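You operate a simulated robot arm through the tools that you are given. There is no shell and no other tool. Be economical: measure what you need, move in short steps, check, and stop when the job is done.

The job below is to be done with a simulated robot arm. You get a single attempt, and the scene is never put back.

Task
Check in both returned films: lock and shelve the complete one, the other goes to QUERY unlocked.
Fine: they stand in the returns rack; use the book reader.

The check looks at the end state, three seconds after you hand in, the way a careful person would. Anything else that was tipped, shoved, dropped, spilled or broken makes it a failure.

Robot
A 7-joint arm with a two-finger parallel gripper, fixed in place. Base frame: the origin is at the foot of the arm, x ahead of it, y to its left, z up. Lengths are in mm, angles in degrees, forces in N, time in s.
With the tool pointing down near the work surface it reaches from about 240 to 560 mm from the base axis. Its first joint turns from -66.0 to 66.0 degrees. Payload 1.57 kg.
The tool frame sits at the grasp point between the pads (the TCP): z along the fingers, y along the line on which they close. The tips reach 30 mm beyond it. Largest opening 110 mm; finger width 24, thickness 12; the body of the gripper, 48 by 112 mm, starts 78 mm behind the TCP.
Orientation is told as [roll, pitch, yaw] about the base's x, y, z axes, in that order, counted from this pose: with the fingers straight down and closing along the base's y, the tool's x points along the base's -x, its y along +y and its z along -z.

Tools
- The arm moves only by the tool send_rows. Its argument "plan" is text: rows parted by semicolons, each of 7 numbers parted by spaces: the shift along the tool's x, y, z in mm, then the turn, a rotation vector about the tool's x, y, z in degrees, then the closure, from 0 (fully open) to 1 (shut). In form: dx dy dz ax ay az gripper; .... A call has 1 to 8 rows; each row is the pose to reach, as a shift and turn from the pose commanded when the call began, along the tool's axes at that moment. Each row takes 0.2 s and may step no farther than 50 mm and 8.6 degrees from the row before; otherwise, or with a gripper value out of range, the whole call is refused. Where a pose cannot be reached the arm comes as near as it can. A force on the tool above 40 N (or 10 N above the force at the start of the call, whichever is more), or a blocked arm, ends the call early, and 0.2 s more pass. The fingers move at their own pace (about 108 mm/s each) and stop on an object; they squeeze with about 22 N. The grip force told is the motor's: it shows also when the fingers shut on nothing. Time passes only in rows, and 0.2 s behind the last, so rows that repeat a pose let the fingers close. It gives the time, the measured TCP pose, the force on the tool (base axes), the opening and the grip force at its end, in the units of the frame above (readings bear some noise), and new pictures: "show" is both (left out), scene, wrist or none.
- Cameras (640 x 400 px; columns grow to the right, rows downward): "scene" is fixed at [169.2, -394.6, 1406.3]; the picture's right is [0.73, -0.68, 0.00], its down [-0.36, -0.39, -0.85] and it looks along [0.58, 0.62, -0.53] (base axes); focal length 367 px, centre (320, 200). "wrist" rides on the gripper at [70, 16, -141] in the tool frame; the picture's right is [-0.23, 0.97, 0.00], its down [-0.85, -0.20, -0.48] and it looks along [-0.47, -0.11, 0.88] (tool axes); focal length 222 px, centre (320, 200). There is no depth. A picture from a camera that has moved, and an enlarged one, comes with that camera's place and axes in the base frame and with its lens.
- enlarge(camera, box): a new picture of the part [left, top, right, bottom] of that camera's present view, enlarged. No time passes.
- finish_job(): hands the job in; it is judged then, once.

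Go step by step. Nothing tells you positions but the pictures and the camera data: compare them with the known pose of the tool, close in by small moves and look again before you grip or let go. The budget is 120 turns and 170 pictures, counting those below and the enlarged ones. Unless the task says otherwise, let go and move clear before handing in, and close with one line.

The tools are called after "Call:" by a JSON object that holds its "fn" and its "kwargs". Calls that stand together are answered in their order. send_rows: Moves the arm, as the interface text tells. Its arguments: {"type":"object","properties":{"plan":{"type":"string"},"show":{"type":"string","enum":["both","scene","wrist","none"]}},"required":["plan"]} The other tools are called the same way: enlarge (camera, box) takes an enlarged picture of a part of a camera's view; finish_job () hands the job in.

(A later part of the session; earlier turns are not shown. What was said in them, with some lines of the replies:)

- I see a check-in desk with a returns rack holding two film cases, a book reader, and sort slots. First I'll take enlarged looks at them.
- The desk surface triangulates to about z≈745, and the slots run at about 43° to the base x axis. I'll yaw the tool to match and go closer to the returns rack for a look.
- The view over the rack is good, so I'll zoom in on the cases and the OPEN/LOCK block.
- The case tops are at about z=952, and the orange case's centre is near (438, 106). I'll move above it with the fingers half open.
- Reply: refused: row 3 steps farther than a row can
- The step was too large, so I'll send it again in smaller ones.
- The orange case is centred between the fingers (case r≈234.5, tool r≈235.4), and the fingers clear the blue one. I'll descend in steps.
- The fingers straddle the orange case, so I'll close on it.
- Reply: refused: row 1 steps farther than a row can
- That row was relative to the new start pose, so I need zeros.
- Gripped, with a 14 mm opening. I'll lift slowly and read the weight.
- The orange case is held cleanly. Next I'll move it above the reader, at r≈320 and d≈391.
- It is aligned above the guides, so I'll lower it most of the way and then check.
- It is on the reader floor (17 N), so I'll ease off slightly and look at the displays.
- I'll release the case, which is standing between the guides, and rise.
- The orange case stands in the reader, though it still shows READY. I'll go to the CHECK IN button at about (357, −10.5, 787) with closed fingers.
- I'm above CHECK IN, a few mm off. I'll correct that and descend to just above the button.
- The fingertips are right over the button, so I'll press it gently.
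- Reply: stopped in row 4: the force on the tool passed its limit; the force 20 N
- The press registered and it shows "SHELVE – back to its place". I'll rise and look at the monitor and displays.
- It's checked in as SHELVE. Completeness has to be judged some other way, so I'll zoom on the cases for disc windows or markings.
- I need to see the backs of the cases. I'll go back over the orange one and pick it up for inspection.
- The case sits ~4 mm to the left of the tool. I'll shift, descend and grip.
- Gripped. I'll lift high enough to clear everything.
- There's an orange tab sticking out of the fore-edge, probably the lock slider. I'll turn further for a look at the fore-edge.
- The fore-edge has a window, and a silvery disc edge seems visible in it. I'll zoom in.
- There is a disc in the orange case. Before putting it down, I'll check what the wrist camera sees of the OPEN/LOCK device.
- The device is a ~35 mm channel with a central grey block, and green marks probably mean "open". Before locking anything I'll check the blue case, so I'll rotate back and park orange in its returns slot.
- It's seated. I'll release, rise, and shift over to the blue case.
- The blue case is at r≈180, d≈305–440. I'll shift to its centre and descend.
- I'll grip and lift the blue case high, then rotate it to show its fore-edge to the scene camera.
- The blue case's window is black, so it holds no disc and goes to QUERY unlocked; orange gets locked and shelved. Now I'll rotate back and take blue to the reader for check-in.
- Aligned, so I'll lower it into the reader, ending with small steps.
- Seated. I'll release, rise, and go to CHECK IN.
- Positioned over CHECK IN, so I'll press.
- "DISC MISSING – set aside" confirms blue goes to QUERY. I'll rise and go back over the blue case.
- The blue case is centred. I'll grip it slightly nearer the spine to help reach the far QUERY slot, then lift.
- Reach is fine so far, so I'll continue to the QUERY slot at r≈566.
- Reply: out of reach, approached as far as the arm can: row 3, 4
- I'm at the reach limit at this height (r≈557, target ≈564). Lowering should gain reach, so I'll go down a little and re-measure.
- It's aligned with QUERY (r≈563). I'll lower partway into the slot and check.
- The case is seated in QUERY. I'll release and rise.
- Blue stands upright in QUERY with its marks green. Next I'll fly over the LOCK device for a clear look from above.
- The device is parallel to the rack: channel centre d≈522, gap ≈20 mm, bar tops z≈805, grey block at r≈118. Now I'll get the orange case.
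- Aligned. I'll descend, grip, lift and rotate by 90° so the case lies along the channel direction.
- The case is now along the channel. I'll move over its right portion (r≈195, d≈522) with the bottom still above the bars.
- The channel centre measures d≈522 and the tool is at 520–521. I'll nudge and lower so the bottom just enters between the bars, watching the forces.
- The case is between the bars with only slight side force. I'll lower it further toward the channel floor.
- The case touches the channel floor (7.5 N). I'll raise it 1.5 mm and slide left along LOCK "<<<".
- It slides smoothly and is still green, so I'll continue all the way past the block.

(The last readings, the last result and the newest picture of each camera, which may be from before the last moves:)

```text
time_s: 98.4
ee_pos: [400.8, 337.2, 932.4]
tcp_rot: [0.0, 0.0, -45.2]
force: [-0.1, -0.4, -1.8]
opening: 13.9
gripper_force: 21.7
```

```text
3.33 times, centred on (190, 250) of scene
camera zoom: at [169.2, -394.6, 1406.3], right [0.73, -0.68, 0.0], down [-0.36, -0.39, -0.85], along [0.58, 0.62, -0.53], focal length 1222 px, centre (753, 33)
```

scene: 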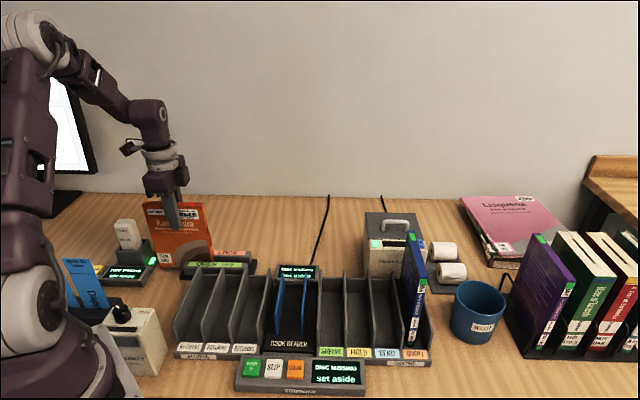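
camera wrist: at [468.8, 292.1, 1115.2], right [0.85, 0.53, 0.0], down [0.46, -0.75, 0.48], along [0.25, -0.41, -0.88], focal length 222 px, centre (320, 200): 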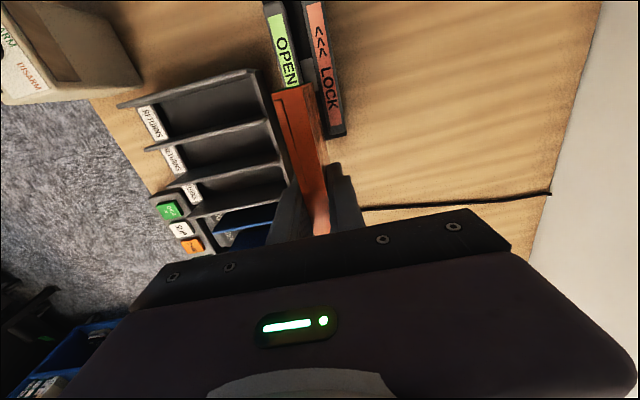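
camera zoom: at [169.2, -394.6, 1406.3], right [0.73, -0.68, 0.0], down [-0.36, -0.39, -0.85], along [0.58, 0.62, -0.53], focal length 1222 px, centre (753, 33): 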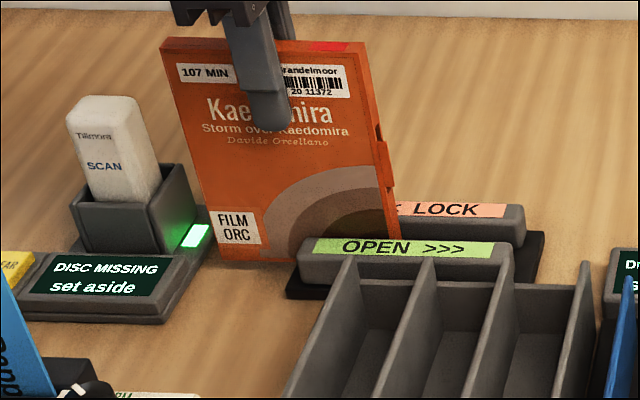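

The mark turned red, so it is locked. I'll lift straight out, move to above the SHELVE slot and rotate back.

Call:
{"fn": "send_rows", "kwargs": {"plan": "0 0 -20 0 0 0 1; 0 0 -55 0 0 0 1; 0 0 -95 0 0 0 1; 0 0 -140 0 0 0 1; 0 0 -185 0 0 0 1; 0 0 -185 0 0 0 1", "show": "none"}}

Call:
{"fn": "send_rows", "kwargs": {"plan": "-40 -17 0 0 0 0 1; -85 -34 0 0 0 0 1; -130 -51 0 0 0 0 1; -175 -68 0 0 0 0 1; -220 -85 0 0 0 0 1; -265 -102 0 0 0 0 1; -310 -120 0 0 0 0 1; -355 -137 0 0 0 0 1", "show": "none"}}

Call:
{"fn": "send_rows", "kwargs": {"plan": "0 0 0 0 0 -8 1; 0 0 0 0 0 -16 1; 0 0 0 0 0 -24 1; 0 0 0 0 0 -32 1; 0 0 0 0 0 -40 1; 0 0 0 0 0 -48 1; 0 0 0 0 0 -56 1; 0 0 0 0 0 -64 1", "show": "none"}}

Call:
{"fn": "send_rows", "kwargs": {"plan": "0 0 0 0 0 -8 1; 0 0 0 0 0 -16 1; 0 0 0 0 0 -24 1; 0 0 0 0 0 -26 1; 0 0 0 0 0 -26 1", "show": "both"}}

Call:
{"fn": "enlarge", "kwargs": {"camera": "scene", "box": [280, 130, 430, 370]}}

```text
time_s: 99.8
ee_pos: [401.6, 335.1, 1119.3]
tcp_rot: [0.0, 0.0, -45.1]
force: [-0.5, 0.1, -0.6]
opening: 13.9
gripper_force: 22.1
```

```text
time_s: 101.6
ee_pos: [553.6, -10.4, 1117.5]
tcp_rot: [0.0, 0.1, -45.0]
force: [0.6, -0.7, -0.9]
opening: 14.0
gripper_force: 22.0
```

```text
time_s: 103.4
ee_pos: [555.5, -10.4, 1118.1]
tcp_rot: [0.0, 0.0, 19.1]
force: [0.9, 0.2, -0.7]
opening: 14.1
gripper_force: 22.2
```

```text
time_s: 104.6
ee_pos: [553.4, -8.9, 1117.9]
tcp_rot: [0.0, 0.1, 44.9]
force: [-0.2, -0.2, 0.0]
opening: 14.1
gripper_force: 21.3
camera wrist: at [492.6, -45.9, 1259.4], right [-0.53, 0.85, 0.0], down [0.75, 0.46, 0.48], along [0.41, 0.25, -0.88], focal length 222 px, centre (320, 200)
```

scene: 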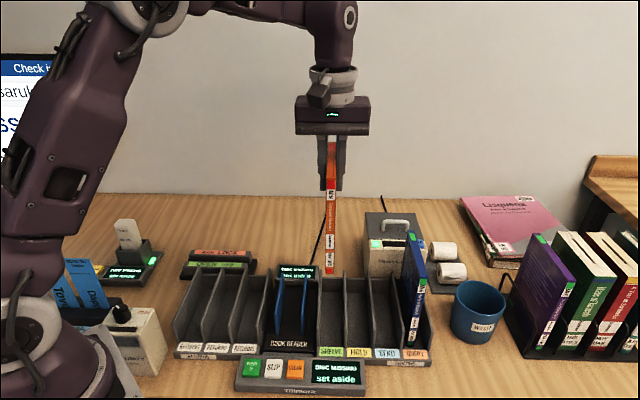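
wrist: 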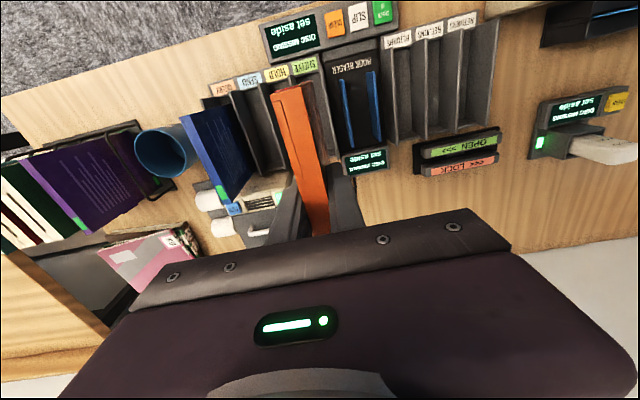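

```text
1.67 times, centred on (355, 250) of scene
camera zoom: at [169.2, -394.6, 1406.3], right [0.73, -0.68, 0.0], down [-0.36, -0.39, -0.85], along [0.58, 0.62, -0.53], focal length 611 px, centre (262, 117)
```

zoom: 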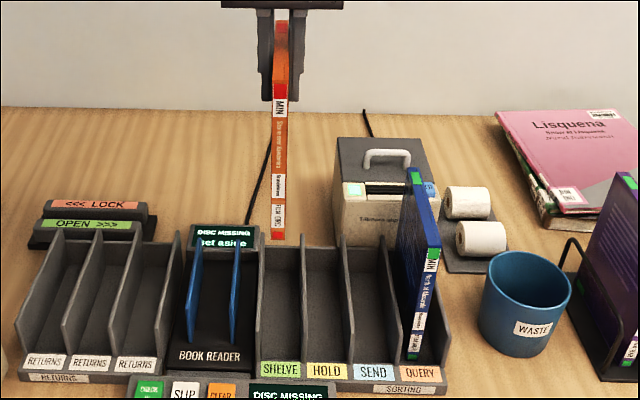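

The marks are red all over. I'll shift to r≈405 and lower toward the SHELVE slot.

Call:
{"fn": "send_rows", "kwargs": {"plan": "1 -7.5 20 0 0 0 1; 1 -7.5 50 0 0 0 1; 1 -7.5 80 0 0 0 1; 1 -7.5 100 0 0 0 1; 1 -7.5 100 0 0 0 1", "show": "none"}}

Call:
{"fn": "enlarge", "kwargs": {"camera": "scene", "box": [280, 200, 420, 370]}}

Call:
{"fn": "enlarge", "kwargs": {"camera": "wrist", "box": [220, 20, 420, 220]}}

```text
time_s: 105.8
ee_pos: [559.4, -13.6, 1018.9]
tcp_rot: [0.0, 0.0, 45.1]
force: [0.5, 0.9, -0.9]
opening: 13.8
gripper_force: 21.9
```

```text
2.35 times, centred on (350, 285) of scene
camera zoom: at [169.2, -394.6, 1406.3], right [0.73, -0.68, 0.0], down [-0.36, -0.39, -0.85], along [0.58, 0.62, -0.53], focal length 863 px, centre (249, 0)
```

zoom: 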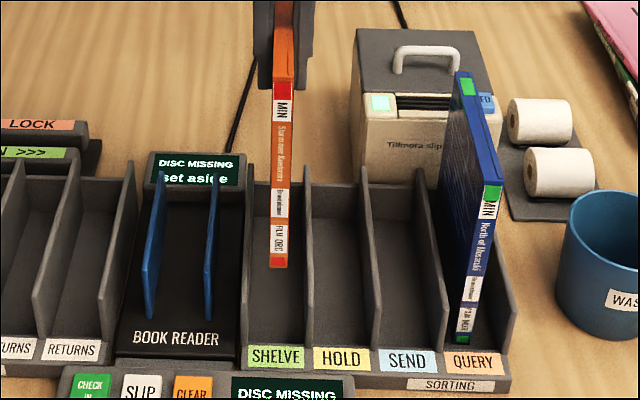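

```text
2.00 times, centred on (320, 120) of wrist
camera zoom: at [496.8, -51.0, 1158.8], right [-0.53, 0.85, 0.0], down [0.75, 0.46, 0.48], along [0.41, 0.25, -0.88], focal length 444 px, centre (320, 360)
```

zoom: 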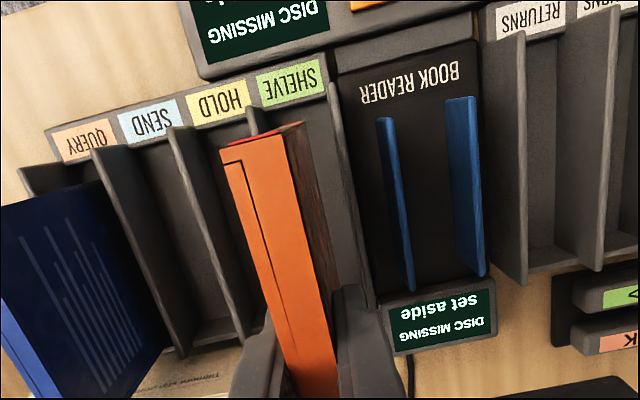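

It's centred over SHELVE, so I'll lower it.

Call:
{"fn": "send_rows", "kwargs": {"plan": "0 0 30 0 0 0 1; 0 0 55 0 0 0 1; 0 0 75 0 0 0 1; 0 0 82 0 0 0 1; 0 0 82 0 0 0 1", "show": "none"}}

Call:
{"fn": "enlarge", "kwargs": {"camera": "scene", "box": [280, 200, 420, 370]}}

Call:
{"fn": "send_rows", "kwargs": {"plan": "0 0 2 0 0 0 1; 0 0 4 0 0 0 1; 0 0 5.5 0 0 0 1; 0 0 6.5 0 0 0 1", "show": "none"}}

```text
time_s: 107.0
ee_pos: [559.2, -14.8, 935.3]
tcp_rot: [0.0, 0.0, 45.0]
force: [-0.1, 0.9, 0.0]
opening: 14.2
gripper_force: 22.4
```

```text
2.35 times, centred on (350, 285) of scene
camera zoom: at [169.2, -394.6, 1406.3], right [0.73, -0.68, 0.0], down [-0.36, -0.39, -0.85], along [0.58, 0.62, -0.53], focal length 863 px, centre (249, 0)
```

zoom: 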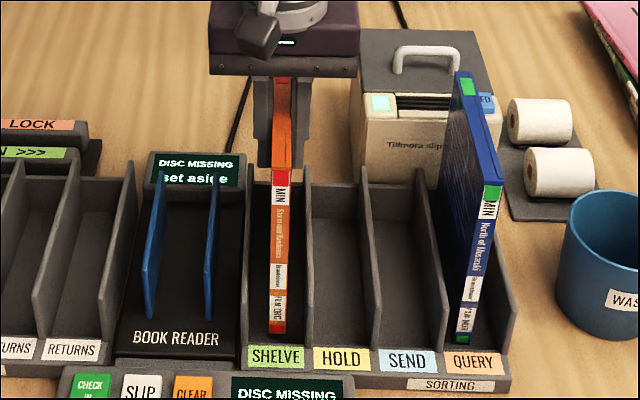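

```text
time_s: 108.0
ee_pos: [558.8, -14.6, 929.1]
tcp_rot: [0.0, 0.0, 44.9]
force: [-0.7, -0.2, -1.2]
opening: 13.8
gripper_force: 21.9
```

Call:
{"fn": "send_rows", "kwargs": {"plan": "0 0 1 0 0 0 1; 0 0 2 0 0 0 1; 0 0 3 0 0 0 1", "show": "none"}}

```text
time_s: 108.8
ee_pos: [559.4, -14.6, 927.7]
tcp_rot: [0.0, 0.0, 44.9]
force: [-0.1, -0.5, -0.5]
opening: 14.0
gripper_force: 22.0
```

Call:
{"fn": "send_rows", "kwargs": {"plan": "0 0 1 0 0 0 1; 0 0 2 0 0 0 1; 0 0 3 0 0 0 1", "show": "none"}}

Call:
{"fn": "enlarge", "kwargs": {"camera": "scene", "box": [300, 250, 400, 370]}}

```text
time_s: 109.6
ee_pos: [559.6, -14.9, 924.8]
tcp_rot: [-0.1, 0.0, 45.0]
force: [-3.6, -2.9, 16.6]
opening: 14.2
gripper_force: 22.2
```

```text
3.33 times, centred on (350, 310) of scene
camera zoom: at [168.8, -394.7, 1406.3], right [0.73, -0.68, 0.0], down [-0.36, -0.39, -0.85], along [0.58, 0.62, -0.53], focal length 1222 px, centre (220, -167)
```

zoom: 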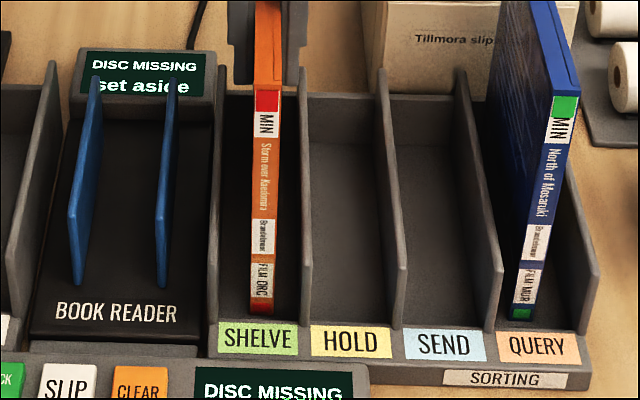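

It's seated on the floor of SHELVE. I'll release and move clear.

Call:
{"fn": "send_rows", "kwargs": {"plan": "0 0 -1 0 0 0 0.9; 0 0 -1 0 0 0 0.7; 0 0 -1 0 0 0 0.6; 0 0 -35 0 0 0 0.6; 0 0 -75 0 0 0 0.6; 0 0 -115 0 0 0 0.6; 0 0 -160 0 0 0 0.6; 0 0 -200 0 0 0 0.6", "show": "none"}}

Call:
{"fn": "send_rows", "kwargs": {"plan": "30 30 0 0 0 0 0.6; 60 60 0 0 0 0 0.6; 90 90 0 0 0 0 0.6; 120 120 0 0 0 0 0.6; 120 120 0 0 0 0 0.6", "show": "both"}}

Call:
{"fn": "enlarge", "kwargs": {"camera": "scene", "box": [290, 210, 470, 390]}}

```text
time_s: 111.4
ee_pos: [560.4, -14.7, 1124.9]
tcp_rot: [0.0, 0.0, 45.1]
force: [-0.3, 0.4, 0.6]
opening: 44.0
gripper_force: 0.1
```

```text
time_s: 112.6
ee_pos: [391.5, -14.2, 1124.3]
tcp_rot: [0.0, 0.0, 44.8]
force: [-0.6, 0.3, 0.2]
opening: 43.9
gripper_force: 0.0
camera wrist: at [328.7, -50.4, 1265.7], right [-0.53, 0.85, 0.0], down [0.75, 0.46, 0.48], along [0.41, 0.25, -0.88], focal length 222 px, centre (320, 200)
```

scene: 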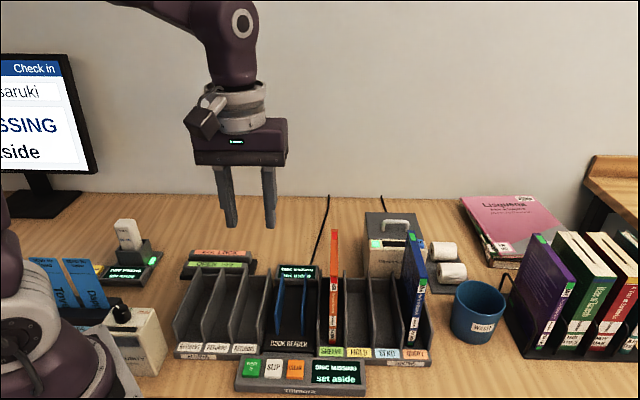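
wrist: 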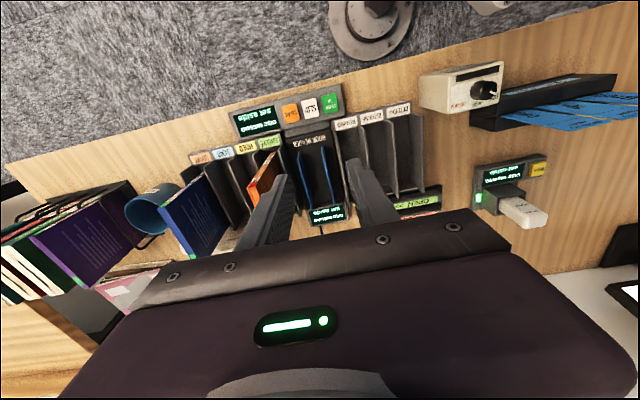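

```text
2.22 times, centred on (380, 300) of scene
camera zoom: at [169.2, -394.6, 1406.3], right [0.73, -0.68, 0.0], down [-0.36, -0.39, -0.85], along [0.58, 0.62, -0.53], focal length 815 px, centre (187, -22)
```

zoom: 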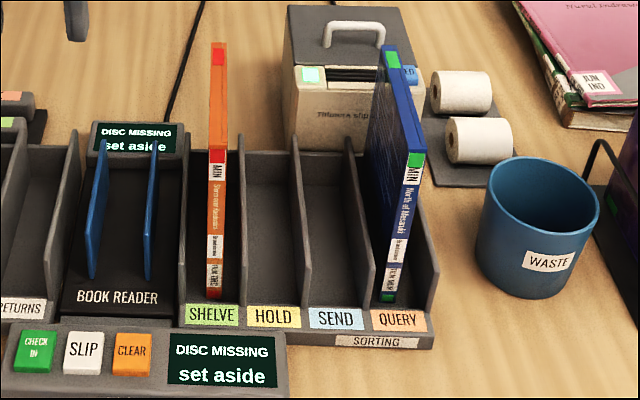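

Orange stands locked (red marks) in SHELVE, and blue stands unlocked (green marks) in QUERY. Both are checked in and the arm is clear, so I'm handing in.

Call:
{"fn": "finish_job", "kwargs": {}}

```text
The job is handed in.
```

Both films are checked in: "Storm over Kaedomira" (orange, disc present) is locked and in SHELVE, and "North of Mosaruki" (blue, disc missing) is unlocked in QUERY.
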